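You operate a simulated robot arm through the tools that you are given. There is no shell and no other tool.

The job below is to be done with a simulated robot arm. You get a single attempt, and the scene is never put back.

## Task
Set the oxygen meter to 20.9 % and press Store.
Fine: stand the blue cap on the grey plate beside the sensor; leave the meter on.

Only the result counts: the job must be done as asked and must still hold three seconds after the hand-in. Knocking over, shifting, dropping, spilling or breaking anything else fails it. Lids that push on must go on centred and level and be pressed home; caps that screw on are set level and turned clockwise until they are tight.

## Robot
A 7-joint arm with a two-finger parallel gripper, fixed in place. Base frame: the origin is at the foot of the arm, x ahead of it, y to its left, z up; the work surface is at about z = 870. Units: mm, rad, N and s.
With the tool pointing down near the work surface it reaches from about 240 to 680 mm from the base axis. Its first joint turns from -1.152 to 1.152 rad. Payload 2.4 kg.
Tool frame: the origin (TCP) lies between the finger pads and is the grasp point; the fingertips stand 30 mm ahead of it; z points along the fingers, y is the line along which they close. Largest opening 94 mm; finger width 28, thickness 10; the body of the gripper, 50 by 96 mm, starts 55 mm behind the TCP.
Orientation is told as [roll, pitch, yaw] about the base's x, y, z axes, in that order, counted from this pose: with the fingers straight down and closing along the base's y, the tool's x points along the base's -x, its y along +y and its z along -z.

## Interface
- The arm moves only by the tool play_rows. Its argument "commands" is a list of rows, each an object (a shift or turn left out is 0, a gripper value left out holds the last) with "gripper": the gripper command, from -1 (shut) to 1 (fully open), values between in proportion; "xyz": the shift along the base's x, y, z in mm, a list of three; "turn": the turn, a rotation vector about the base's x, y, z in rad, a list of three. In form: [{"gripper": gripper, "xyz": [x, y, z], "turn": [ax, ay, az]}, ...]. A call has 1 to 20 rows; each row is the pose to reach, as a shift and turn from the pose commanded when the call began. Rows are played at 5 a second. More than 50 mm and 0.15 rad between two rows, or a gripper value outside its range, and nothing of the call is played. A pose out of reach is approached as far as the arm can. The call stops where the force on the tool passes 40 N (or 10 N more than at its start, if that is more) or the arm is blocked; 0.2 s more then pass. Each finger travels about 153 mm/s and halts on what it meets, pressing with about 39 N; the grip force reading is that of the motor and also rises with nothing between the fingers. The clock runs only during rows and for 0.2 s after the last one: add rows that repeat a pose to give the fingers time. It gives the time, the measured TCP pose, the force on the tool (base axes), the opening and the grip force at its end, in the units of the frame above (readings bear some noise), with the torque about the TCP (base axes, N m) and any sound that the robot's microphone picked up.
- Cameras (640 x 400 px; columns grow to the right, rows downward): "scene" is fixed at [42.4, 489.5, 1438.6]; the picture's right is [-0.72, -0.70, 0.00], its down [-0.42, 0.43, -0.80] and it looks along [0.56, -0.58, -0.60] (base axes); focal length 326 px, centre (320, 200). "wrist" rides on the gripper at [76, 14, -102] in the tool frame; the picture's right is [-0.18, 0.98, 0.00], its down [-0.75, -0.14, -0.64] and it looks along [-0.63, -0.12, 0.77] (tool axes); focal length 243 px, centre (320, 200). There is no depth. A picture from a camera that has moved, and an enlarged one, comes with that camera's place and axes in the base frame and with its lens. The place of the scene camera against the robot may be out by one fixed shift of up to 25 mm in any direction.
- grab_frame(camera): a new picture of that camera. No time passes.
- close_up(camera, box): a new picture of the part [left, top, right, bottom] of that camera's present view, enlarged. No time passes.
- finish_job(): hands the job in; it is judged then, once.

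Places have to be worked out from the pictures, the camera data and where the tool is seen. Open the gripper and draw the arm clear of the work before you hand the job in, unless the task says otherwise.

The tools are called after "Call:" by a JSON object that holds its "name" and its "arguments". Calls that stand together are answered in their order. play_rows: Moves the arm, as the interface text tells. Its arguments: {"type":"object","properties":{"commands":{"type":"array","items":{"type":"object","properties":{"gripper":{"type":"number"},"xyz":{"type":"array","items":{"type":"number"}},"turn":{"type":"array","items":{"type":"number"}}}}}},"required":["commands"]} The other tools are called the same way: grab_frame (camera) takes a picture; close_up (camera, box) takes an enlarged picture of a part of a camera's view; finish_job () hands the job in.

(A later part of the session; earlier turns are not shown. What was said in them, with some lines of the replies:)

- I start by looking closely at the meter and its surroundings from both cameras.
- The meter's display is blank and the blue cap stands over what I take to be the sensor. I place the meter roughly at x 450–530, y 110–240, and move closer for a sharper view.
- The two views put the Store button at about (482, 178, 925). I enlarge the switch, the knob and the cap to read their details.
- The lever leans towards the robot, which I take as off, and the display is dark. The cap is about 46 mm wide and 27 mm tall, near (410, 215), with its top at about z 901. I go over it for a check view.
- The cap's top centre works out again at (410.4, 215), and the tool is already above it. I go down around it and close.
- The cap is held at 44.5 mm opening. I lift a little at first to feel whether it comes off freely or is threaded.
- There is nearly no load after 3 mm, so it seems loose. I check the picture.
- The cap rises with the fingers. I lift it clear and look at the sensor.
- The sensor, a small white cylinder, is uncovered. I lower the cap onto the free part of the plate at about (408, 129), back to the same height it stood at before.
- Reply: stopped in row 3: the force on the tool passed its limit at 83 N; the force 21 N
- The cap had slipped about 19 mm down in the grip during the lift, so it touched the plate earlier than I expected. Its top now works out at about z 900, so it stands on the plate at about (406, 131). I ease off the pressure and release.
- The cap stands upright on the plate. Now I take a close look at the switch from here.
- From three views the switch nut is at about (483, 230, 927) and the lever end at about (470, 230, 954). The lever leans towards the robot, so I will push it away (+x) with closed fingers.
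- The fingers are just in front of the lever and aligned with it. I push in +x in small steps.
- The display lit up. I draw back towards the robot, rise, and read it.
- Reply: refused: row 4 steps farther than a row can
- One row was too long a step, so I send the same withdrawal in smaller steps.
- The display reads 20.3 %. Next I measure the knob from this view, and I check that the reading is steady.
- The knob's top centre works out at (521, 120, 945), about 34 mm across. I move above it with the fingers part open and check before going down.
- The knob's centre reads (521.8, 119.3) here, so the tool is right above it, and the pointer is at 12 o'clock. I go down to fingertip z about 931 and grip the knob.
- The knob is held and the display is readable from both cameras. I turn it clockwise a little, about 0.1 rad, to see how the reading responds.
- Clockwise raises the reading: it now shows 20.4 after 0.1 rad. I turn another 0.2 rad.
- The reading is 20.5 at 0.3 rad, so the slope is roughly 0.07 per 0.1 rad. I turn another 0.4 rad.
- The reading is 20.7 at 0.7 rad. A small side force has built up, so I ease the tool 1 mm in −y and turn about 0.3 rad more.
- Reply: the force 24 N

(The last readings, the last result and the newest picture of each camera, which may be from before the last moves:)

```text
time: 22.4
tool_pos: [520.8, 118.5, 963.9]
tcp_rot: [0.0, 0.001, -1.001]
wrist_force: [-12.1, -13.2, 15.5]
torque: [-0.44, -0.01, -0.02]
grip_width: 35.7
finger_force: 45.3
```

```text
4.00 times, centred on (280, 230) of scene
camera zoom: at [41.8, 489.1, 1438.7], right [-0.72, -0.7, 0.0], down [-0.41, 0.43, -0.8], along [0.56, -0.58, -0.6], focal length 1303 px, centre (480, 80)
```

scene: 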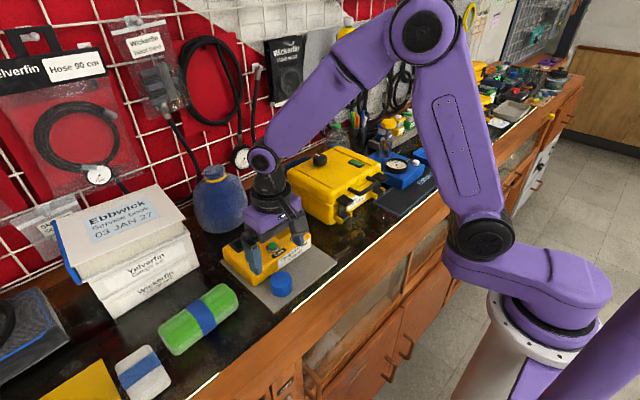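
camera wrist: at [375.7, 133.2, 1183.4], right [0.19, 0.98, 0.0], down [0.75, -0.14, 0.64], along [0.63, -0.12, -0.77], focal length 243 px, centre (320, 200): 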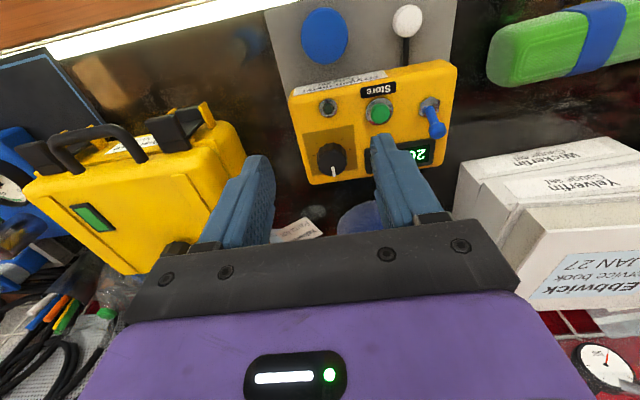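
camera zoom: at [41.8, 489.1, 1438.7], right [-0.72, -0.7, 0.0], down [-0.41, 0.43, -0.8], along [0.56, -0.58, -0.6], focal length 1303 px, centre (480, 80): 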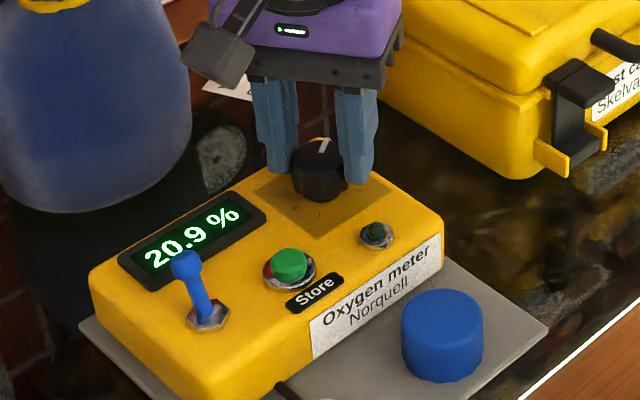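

It reads 20.9 %. I estimate the value sits in the lower part of that band, so I nudge it 0.03 rad further and then open the fingers slowly and check.

Call:
{"name": "play_rows", "arguments": {"commands": [{"gripper": -0.6, "turn": [0, 0, -0.03]}, {"gripper": -0.6, "turn": [0, 0, -0.03]}]}}

Call:
{"name": "close_up", "arguments": {"camera": "scene", "box": [240, 200, 320, 260]}}

```text
time: 23.0
tool_pos: [520.9, 118.5, 962.9]
tcp_rot: [-0.001, -0.001, -1.029]
wrist_force: [-12.9, -14.0, 15.3]
torque: [-0.41, -0.12, 0.04]
grip_width: 35.7
finger_force: 44.8
```

```text
6.67 times, centred on (280, 230) of scene
camera zoom: at [41.7, 489.1, 1438.7], right [-0.72, -0.7, 0.0], down [-0.41, 0.43, -0.8], along [0.56, -0.58, -0.6], focal length 2171 px, centre (587, 0)
```

zoom: 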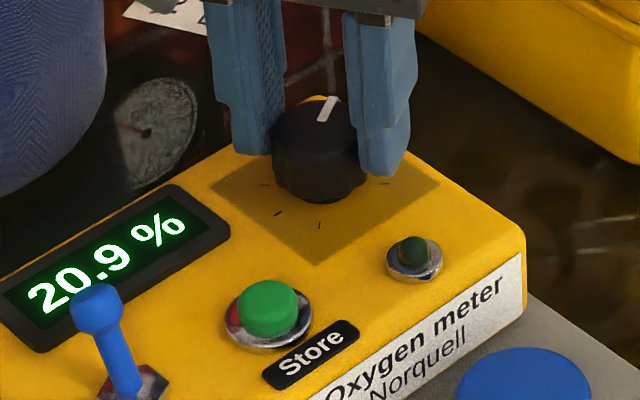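

The display still shows 20.9 %. I open the fingers gently and rise straight up.

Call:
{"name": "play_rows", "arguments": {"commands": [{"gripper": -0.2}, {"gripper": -0.1}, {"gripper": 0.1}, {"gripper": 0.2}, {"gripper": 0.2, "xyz": [0, 0, 10]}, {"gripper": 0.2, "xyz": [0, 0, 40]}, {"gripper": 0.2, "xyz": [-20, 10, 80]}, {"gripper": 0.2, "xyz": [-20, 10, 80]}]}}

Call:
{"name": "close_up", "arguments": {"camera": "scene", "box": [220, 190, 340, 290]}}

Call:
{"name": "grab_frame", "arguments": {"camera": "wrist"}}

```text
time: 24.8
tool_pos: [502.7, 129.6, 1043.4]
tcp_rot: [0.001, 0.0, -1.031]
wrist_force: [0.3, -0.2, -0.3]
torque: [0.0, -0.02, 0.02]
grip_width: 56.4
finger_force: 0.1
```

```text
4.00 times, centred on (280, 240) of scene
camera zoom: at [42.4, 489.5, 1438.6], right [-0.72, -0.7, 0.0], down [-0.42, 0.43, -0.8], along [0.56, -0.58, -0.6], focal length 1303 px, centre (480, 40)
```

zoom: 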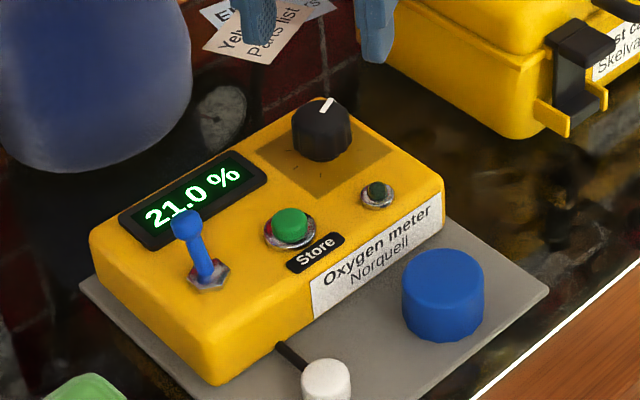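

```text
taken
camera wrist: at [475.4, 201.4, 1146.1], right [0.94, 0.35, 0.0], down [0.27, -0.72, 0.64], along [0.22, -0.6, -0.77], focal length 243 px, centre (320, 200)
```

wrist: 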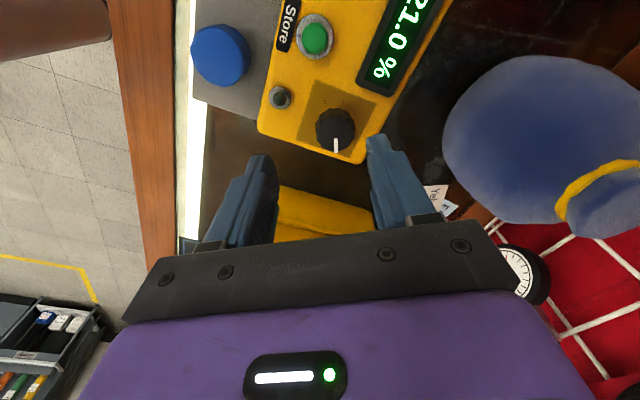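

It now shows 21.0 %, so either the release shifted the knob or the reading drifts. I wait two seconds to see which.

Call:
{"name": "play_rows", "arguments": {"commands": [{"gripper": 0.2}, {"gripper": 0.2}, {"gripper": 0.2}, {"gripper": 0.2}, {"gripper": 0.2}, {"gripper": 0.2}, {"gripper": 0.2}, {"gripper": 0.2}, {"gripper": 0.2}, {"gripper": 0.2}, {"gripper": 0.2}, {"gripper": 0.2}, {"gripper": 0.2}, {"gripper": 0.2}, {"gripper": 0.2}]}}

Call:
{"name": "close_up", "arguments": {"camera": "scene", "box": [240, 200, 320, 260]}}

Call:
{"name": "close_up", "arguments": {"camera": "wrist", "box": [300, 90, 380, 170]}}

```text
time: 28.0
tool_pos: [502.4, 128.4, 1042.2]
tcp_rot: [-0.001, 0.002, -1.029]
wrist_force: [1.0, 0.1, -0.1]
torque: [0.0, -0.01, 0.0]
grip_width: 56.2
finger_force: 0.1
```

```text
6.67 times, centred on (280, 230) of scene
camera zoom: at [42.4, 489.5, 1438.6], right [-0.72, -0.7, 0.0], down [-0.42, 0.43, -0.8], along [0.56, -0.58, -0.6], focal length 2171 px, centre (587, 0)
```

zoom: 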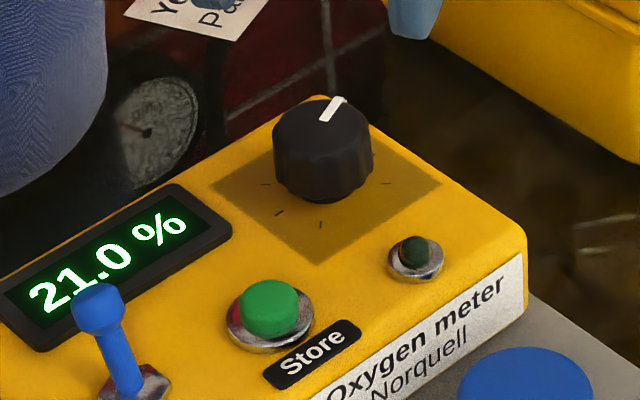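

```text
5.00 times, centred on (340, 130) of wrist
camera zoom: at [475.5, 201.3, 1145.8], right [0.94, 0.35, 0.0], down [0.27, -0.72, 0.64], along [0.22, -0.6, -0.77], focal length 1213 px, centre (220, 550)
```

zoom: 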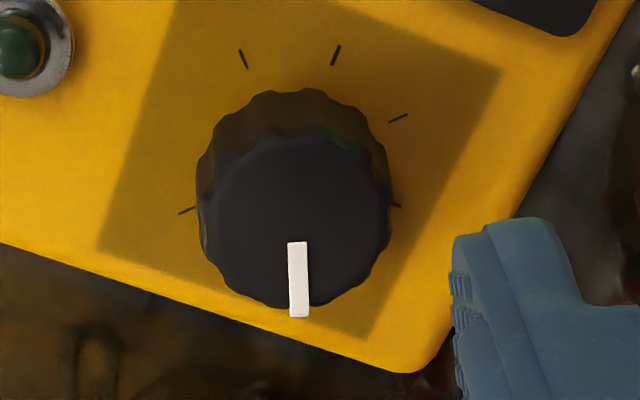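

The reading is steady at 21.0 %, so the stored side load turned the knob slightly on release. The knob's centre now works out near (521, 118.4). I regrip centred there, at the same tool angle, to turn it back a little.

Call:
{"name": "play_rows", "arguments": {"commands": [{"gripper": 0.2, "xyz": [18.3, -10.2, -20]}, {"gripper": 0.2, "xyz": [18.3, -10.2, -50]}, {"xyz": [18.3, -10.2, -70]}, {"xyz": [18.3, -10.2, -78]}, {"xyz": [18.3, -10.2, -78]}]}}

Call:
{"name": "close_up", "arguments": {"camera": "wrist", "box": [220, 40, 420, 240]}}

```text
time: 29.2
tool_pos: [520.4, 119.1, 964.7]
tcp_rot: [0.0, 0.0, -1.028]
wrist_force: [0.3, 0.3, 0.1]
torque: [-0.01, 0.02, 0.03]
grip_width: 56.2
finger_force: 0.1
```

```text
2.00 times, centred on (320, 140) of wrist
camera zoom: at [493.6, 191.2, 1068.4], right [0.94, 0.35, 0.0], down [0.27, -0.72, 0.64], along [0.22, -0.6, -0.77], focal length 485 px, centre (320, 320)
```

zoom: 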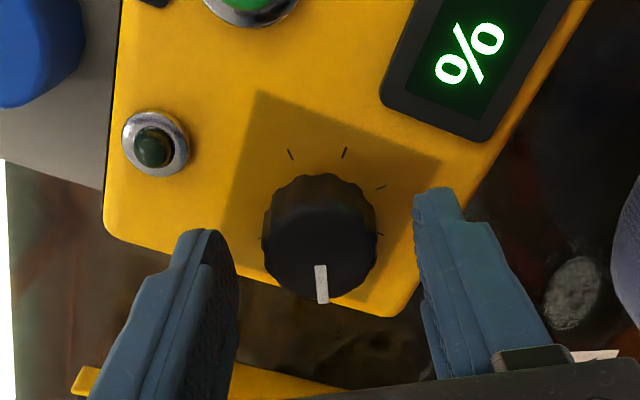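

The knob is centred between the fingers (edges at 263 and 377, midpoint 320). I close on it gently.

Call:
{"name": "play_rows", "arguments": {"commands": [{"gripper": -0.1}, {"gripper": -0.2}, {"gripper": -0.25}, {"gripper": -0.3}, {"gripper": -0.4}, {"gripper": -0.4}]}}

Call:
{"name": "close_up", "arguments": {"camera": "scene", "box": [240, 200, 320, 260]}}

```text
time: 30.6
tool_pos: [521.2, 119.4, 965.5]
tcp_rot: [0.001, 0.001, -1.029]
wrist_force: [1.3, 1.5, -0.2]
torque: [-0.02, 0.0, -0.03]
grip_width: 35.5
finger_force: 45.3
```

```text
6.67 times, centred on (280, 230) of scene
camera zoom: at [42.4, 489.5, 1438.5], right [-0.72, -0.7, 0.0], down [-0.42, 0.43, -0.8], along [0.56, -0.58, -0.6], focal length 2171 px, centre (587, 0)
```

zoom: 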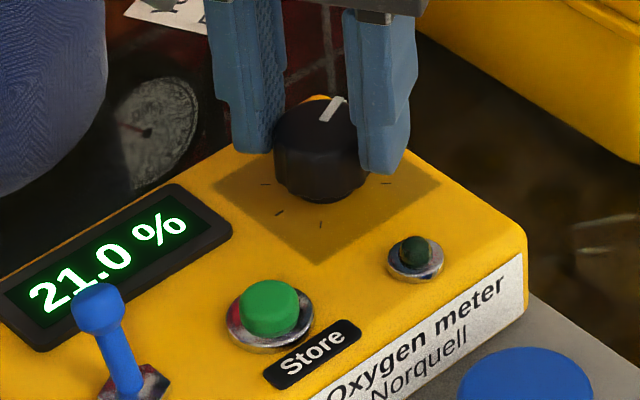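

The knob is gripped with almost no side load. I turn it back counterclockwise by 0.06 rad.

Call:
{"name": "play_rows", "arguments": {"commands": [{"gripper": -0.4, "turn": [0, 0, 0.03]}, {"turn": [0, 0, 0.06]}, {"turn": [0, 0, 0.06]}]}}

Call:
{"name": "close_up", "arguments": {"camera": "scene", "box": [240, 200, 320, 260]}}

```text
time: 31.4
tool_pos: [521.1, 119.6, 964.1]
tcp_rot: [0.004, 0.0, -0.97]
wrist_force: [4.4, 3.6, -4.9]
torque: [0.01, -0.01, -0.01]
grip_width: 35.5
finger_force: 44.8
```

```text
6.67 times, centred on (280, 230) of scene
camera zoom: at [42.5, 489.6, 1438.5], right [-0.72, -0.7, 0.0], down [-0.42, 0.43, -0.8], along [0.56, -0.58, -0.6], focal length 2171 px, centre (587, 0)
```

zoom: 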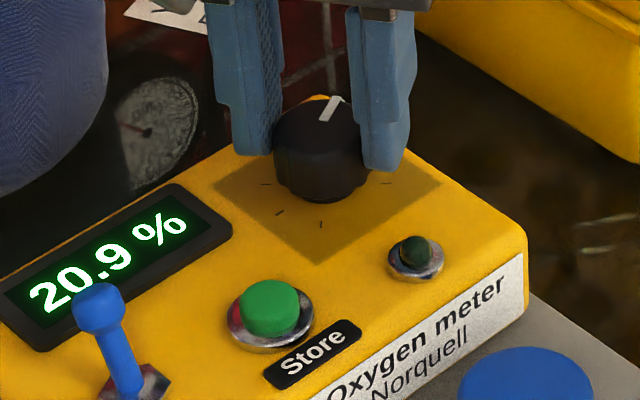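

It is back to 20.9 %, near the upper edge of the band. I turn 0.05 rad more to centre it and read again.

Call:
{"name": "play_rows", "arguments": {"commands": [{"gripper": -0.4, "turn": [0, 0, 0.03]}, {"turn": [0, 0, 0.05]}, {"turn": [0, 0, 0.05]}]}}

Call:
{"name": "close_up", "arguments": {"camera": "scene", "box": [240, 200, 320, 260]}}

```text
time: 32.2
tool_pos: [520.3, 117.4, 966.3]
tcp_rot: [0.002, 0.0, -0.919]
wrist_force: [5.9, 5.8, -3.6]
torque: [0.47, 0.42, -0.02]
grip_width: 35.5
finger_force: 44.8
```

```text
6.67 times, centred on (280, 230) of scene
camera zoom: at [42.6, 489.6, 1438.5], right [-0.72, -0.7, 0.0], down [-0.42, 0.43, -0.8], along [0.56, -0.58, -0.6], focal length 2171 px, centre (587, 0)
```

zoom: 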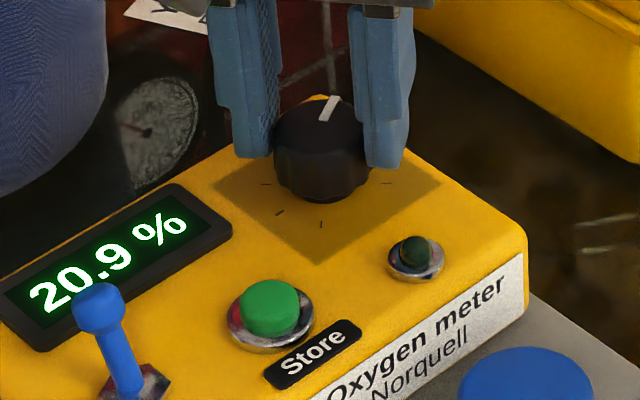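

It still reads 20.9 %, so I release gently and rise.

Call:
{"name": "play_rows", "arguments": {"commands": [{"gripper": -0.25}, {"gripper": -0.2}, {"gripper": -0.1}, {"gripper": 0.05}, {"gripper": 0.2}, {"gripper": 0.2, "xyz": [0, 0, 10]}, {"gripper": 0.2, "xyz": [0, 0, 40]}, {"gripper": 0.2, "xyz": [0, 0, 80]}, {"gripper": 0.2, "xyz": [0, 0, 80]}]}}

Call:
{"name": "close_up", "arguments": {"camera": "scene", "box": [240, 200, 320, 260]}}

```text
time: 34.2
tool_pos: [520.4, 118.4, 1045.2]
tcp_rot: [0.0, -0.003, -0.92]
wrist_force: [-1.2, 0.6, -0.1]
torque: [0.03, 0.02, 0.0]
grip_width: 56.2
finger_force: 0.1
```

```text
6.67 times, centred on (280, 230) of scene
camera zoom: at [42.4, 489.5, 1438.6], right [-0.72, -0.7, 0.0], down [-0.42, 0.43, -0.8], along [0.56, -0.58, -0.6], focal length 2171 px, centre (587, 0)
```

zoom: 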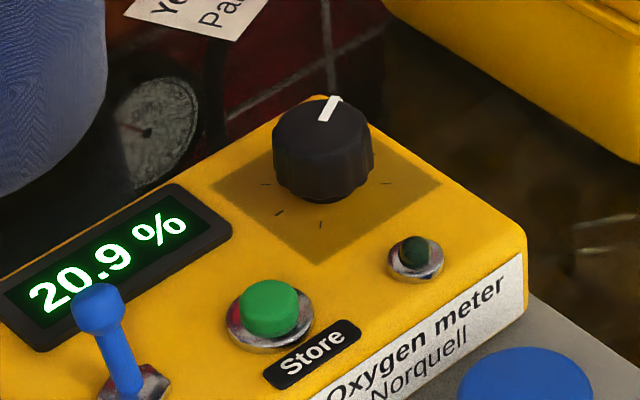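

The display holds 20.9 % with the knob free. Next is Store: the button's top triangulates to about (481.5, 178.5, 925). I turn the tool square again, close the fingers and hover above it.

Call:
{"name": "play_rows", "arguments": {"commands": [{"gripper": 0.2, "xyz": [-5, 8, 0], "turn": [0, 0, 0.13]}, {"gripper": 0, "xyz": [-10, 16, 0], "turn": [0, 0, 0.26]}, {"gripper": -0.5, "xyz": [-16, 25, 0], "turn": [0, 0, 0.39]}, {"gripper": -1, "xyz": [-22, 35, 0], "turn": [0, 0, 0.52]}, {"xyz": [-28, 44, 0], "turn": [0, 0, 0.65]}, {"xyz": [-34, 52, -10], "turn": [0, 0, 0.78]}, {"xyz": [-39, 60, -30], "turn": [0, 0, 0.92]}, {"xyz": [-39, 60, -60], "turn": [0, 0, 0.92]}, {"xyz": [-39, 60, -60], "turn": [0, 0, 0.92]}]}}

Call:
{"name": "grab_frame", "arguments": {"camera": "wrist"}}

Call:
{"name": "close_up", "arguments": {"camera": "scene", "box": [230, 190, 330, 270]}}

```text
time: 36.2
tool_pos: [481.7, 178.8, 985.6]
tcp_rot: [-0.001, -0.001, 0.001]
wrist_force: [0.6, 0.2, 0.0]
torque: [-0.01, -0.01, 0.01]
grip_width: 0.0
finger_force: 33.1
```

```text
taken
camera wrist: at [405.7, 192.6, 1088.6], right [0.18, 0.98, 0.0], down [0.75, -0.14, 0.64], along [0.63, -0.12, -0.77], focal length 243 px, centre (320, 200)
```

wrist: 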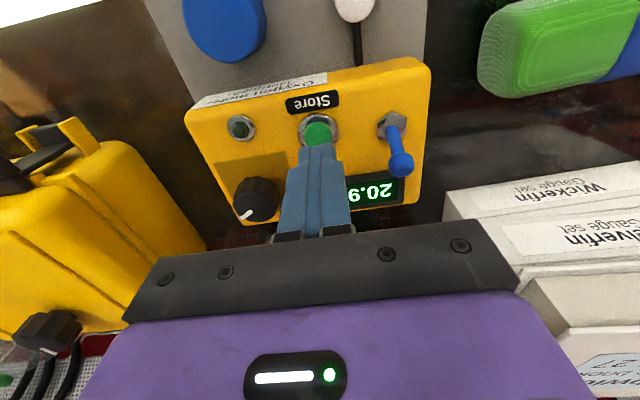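

```text
5.00 times, centred on (280, 230) of scene
camera zoom: at [42.4, 489.5, 1438.6], right [-0.72, -0.7, 0.0], down [-0.42, 0.43, -0.8], along [0.56, -0.58, -0.6], focal length 1628 px, centre (520, 50)
```

zoom: 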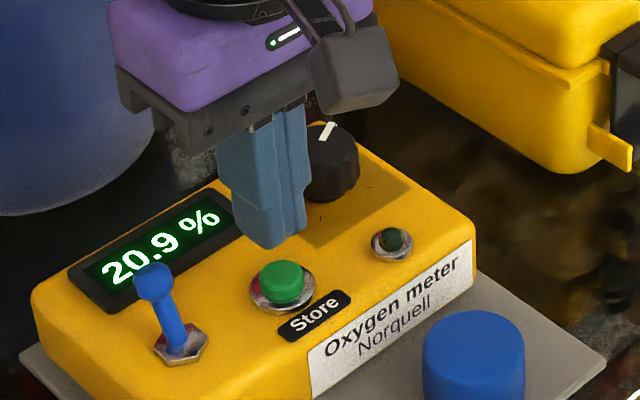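

The closed fingers are right above the green button. I go down slowly, in small steps near contact.

Call:
{"name": "play_rows", "arguments": {"commands": [{"gripper": -1, "xyz": [-1, -0.5, -12]}, {"xyz": [-1, -0.5, -20]}, {"xyz": [-1, -0.5, -23]}, {"xyz": [-1, -0.5, -25]}, {"xyz": [-1, -0.5, -26.5]}, {"xyz": [-1, -0.5, -28]}, {"xyz": [-1, -0.5, -29]}, {"xyz": [-1, -0.5, -30]}]}}

Call:
{"name": "close_up", "arguments": {"camera": "scene", "box": [230, 190, 330, 270]}}

```text
time: 38.0
tool_pos: [479.7, 178.2, 956.0]
tcp_rot: [0.003, 0.0, -0.001]
wrist_force: [-3.2, -0.3, 9.4]
torque: [0.01, 0.1, 0.03]
grip_width: 0.0
finger_force: 33.1
heard: click
```

```text
5.00 times, centred on (280, 230) of scene
camera zoom: at [42.1, 489.4, 1438.6], right [-0.72, -0.7, 0.0], down [-0.42, 0.43, -0.8], along [0.56, -0.58, -0.6], focal length 1628 px, centre (520, 50)
```

zoom: 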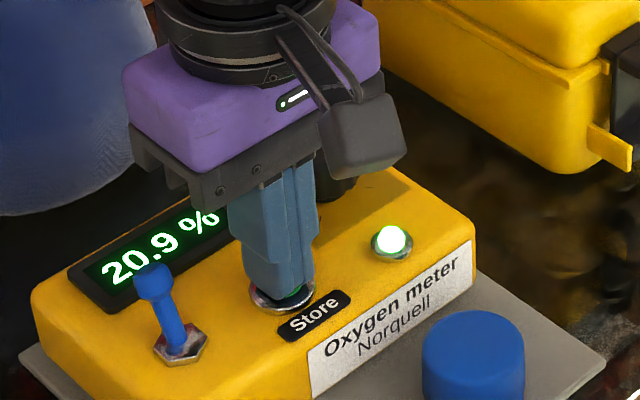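

A click was heard and the lamp lit green, with 20.9 % still showing. I lift straight up and move clear.

Call:
{"name": "play_rows", "arguments": {"commands": [{"gripper": -1, "xyz": [0, 0, 5]}, {"xyz": [0, 0, 30]}, {"xyz": [-5, 0, 75]}, {"xyz": [-15, 0, 120]}, {"gripper": 0, "xyz": [-40, 5, 160]}, {"gripper": 1, "xyz": [-80, 10, 185]}, {"gripper": 1, "xyz": [-110, 10, 200]}, {"gripper": 1, "xyz": [-110, 10, 200]}]}}

Call:
{"name": "grab_frame", "arguments": {"camera": "scene"}}

Call:
{"name": "close_up", "arguments": {"camera": "scene", "box": [220, 190, 350, 310]}}

Call:
{"name": "grab_frame", "arguments": {"camera": "wrist"}}

```text
time: 39.8
tool_pos: [370.7, 188.5, 1154.4]
tcp_rot: [-0.001, 0.0, 0.0]
wrist_force: [0.3, -0.5, -0.7]
torque: [-0.02, 0.01, -0.01]
grip_width: 93.9
finger_force: 0.0
```

```text
taken
```

scene: 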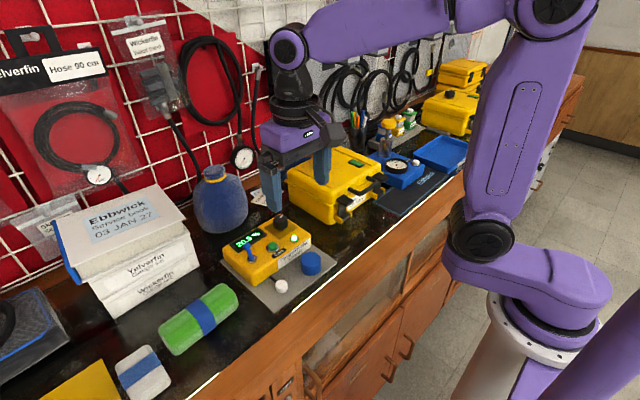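

```text
3.33 times, centred on (285, 250) of scene
camera zoom: at [42.4, 489.5, 1438.6], right [-0.72, -0.7, 0.0], down [-0.42, 0.43, -0.8], along [0.56, -0.58, -0.6], focal length 1086 px, centre (437, 33)
```

zoom: 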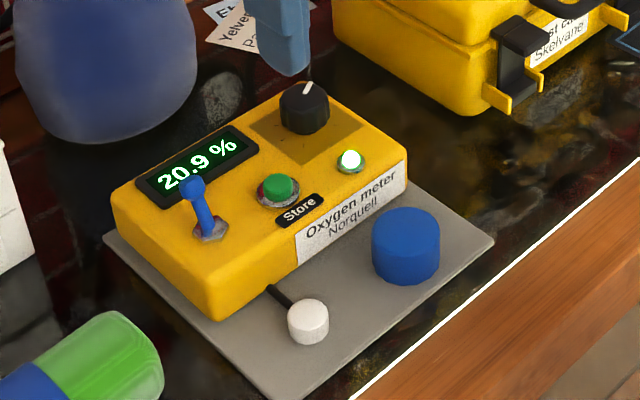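

```text
taken
camera wrist: at [294.0, 202.2, 1259.0], right [0.18, 0.98, 0.0], down [0.75, -0.14, 0.64], along [0.63, -0.12, -0.77], focal length 243 px, centre (320, 200)
```

wrist: 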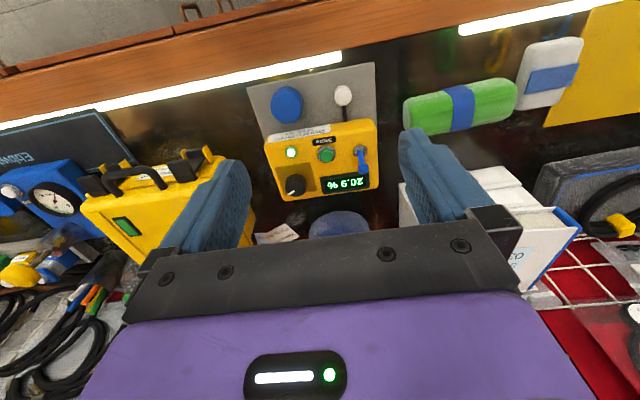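

The meter is on and reads 20.9 %, with the stored lamp lit. The cap stands upright on the grey plate beside the sensor, and the arm is clear with its gripper open, so I hand the job in.

Call:
{"name": "finish_job", "arguments": {}}

```text
The job is handed in.
```

I set the oxygen meter to 20.9 % and pressed Store. There was a click and the green lamp came on. After I moved the arm away, the display still read 20.9 % and the meter was still on.

- **Cap:** The blue cap is off the sensor and stands upright on the grey plate beside it. It had slipped about 19 mm down in the grip on the lift. It then met the plate sooner than planned, and the force peaked at 83 N before the arm stopped. The pictures afterwards show it level and nothing else moved.
- **Setting:** My first setting moved up to 21.0 % when I let go of the knob. I gripped it again and turned it back to near the middle of the 20.9 band. It held there before I pressed Store.

The job is handed in; I haven't seen the result of the check.
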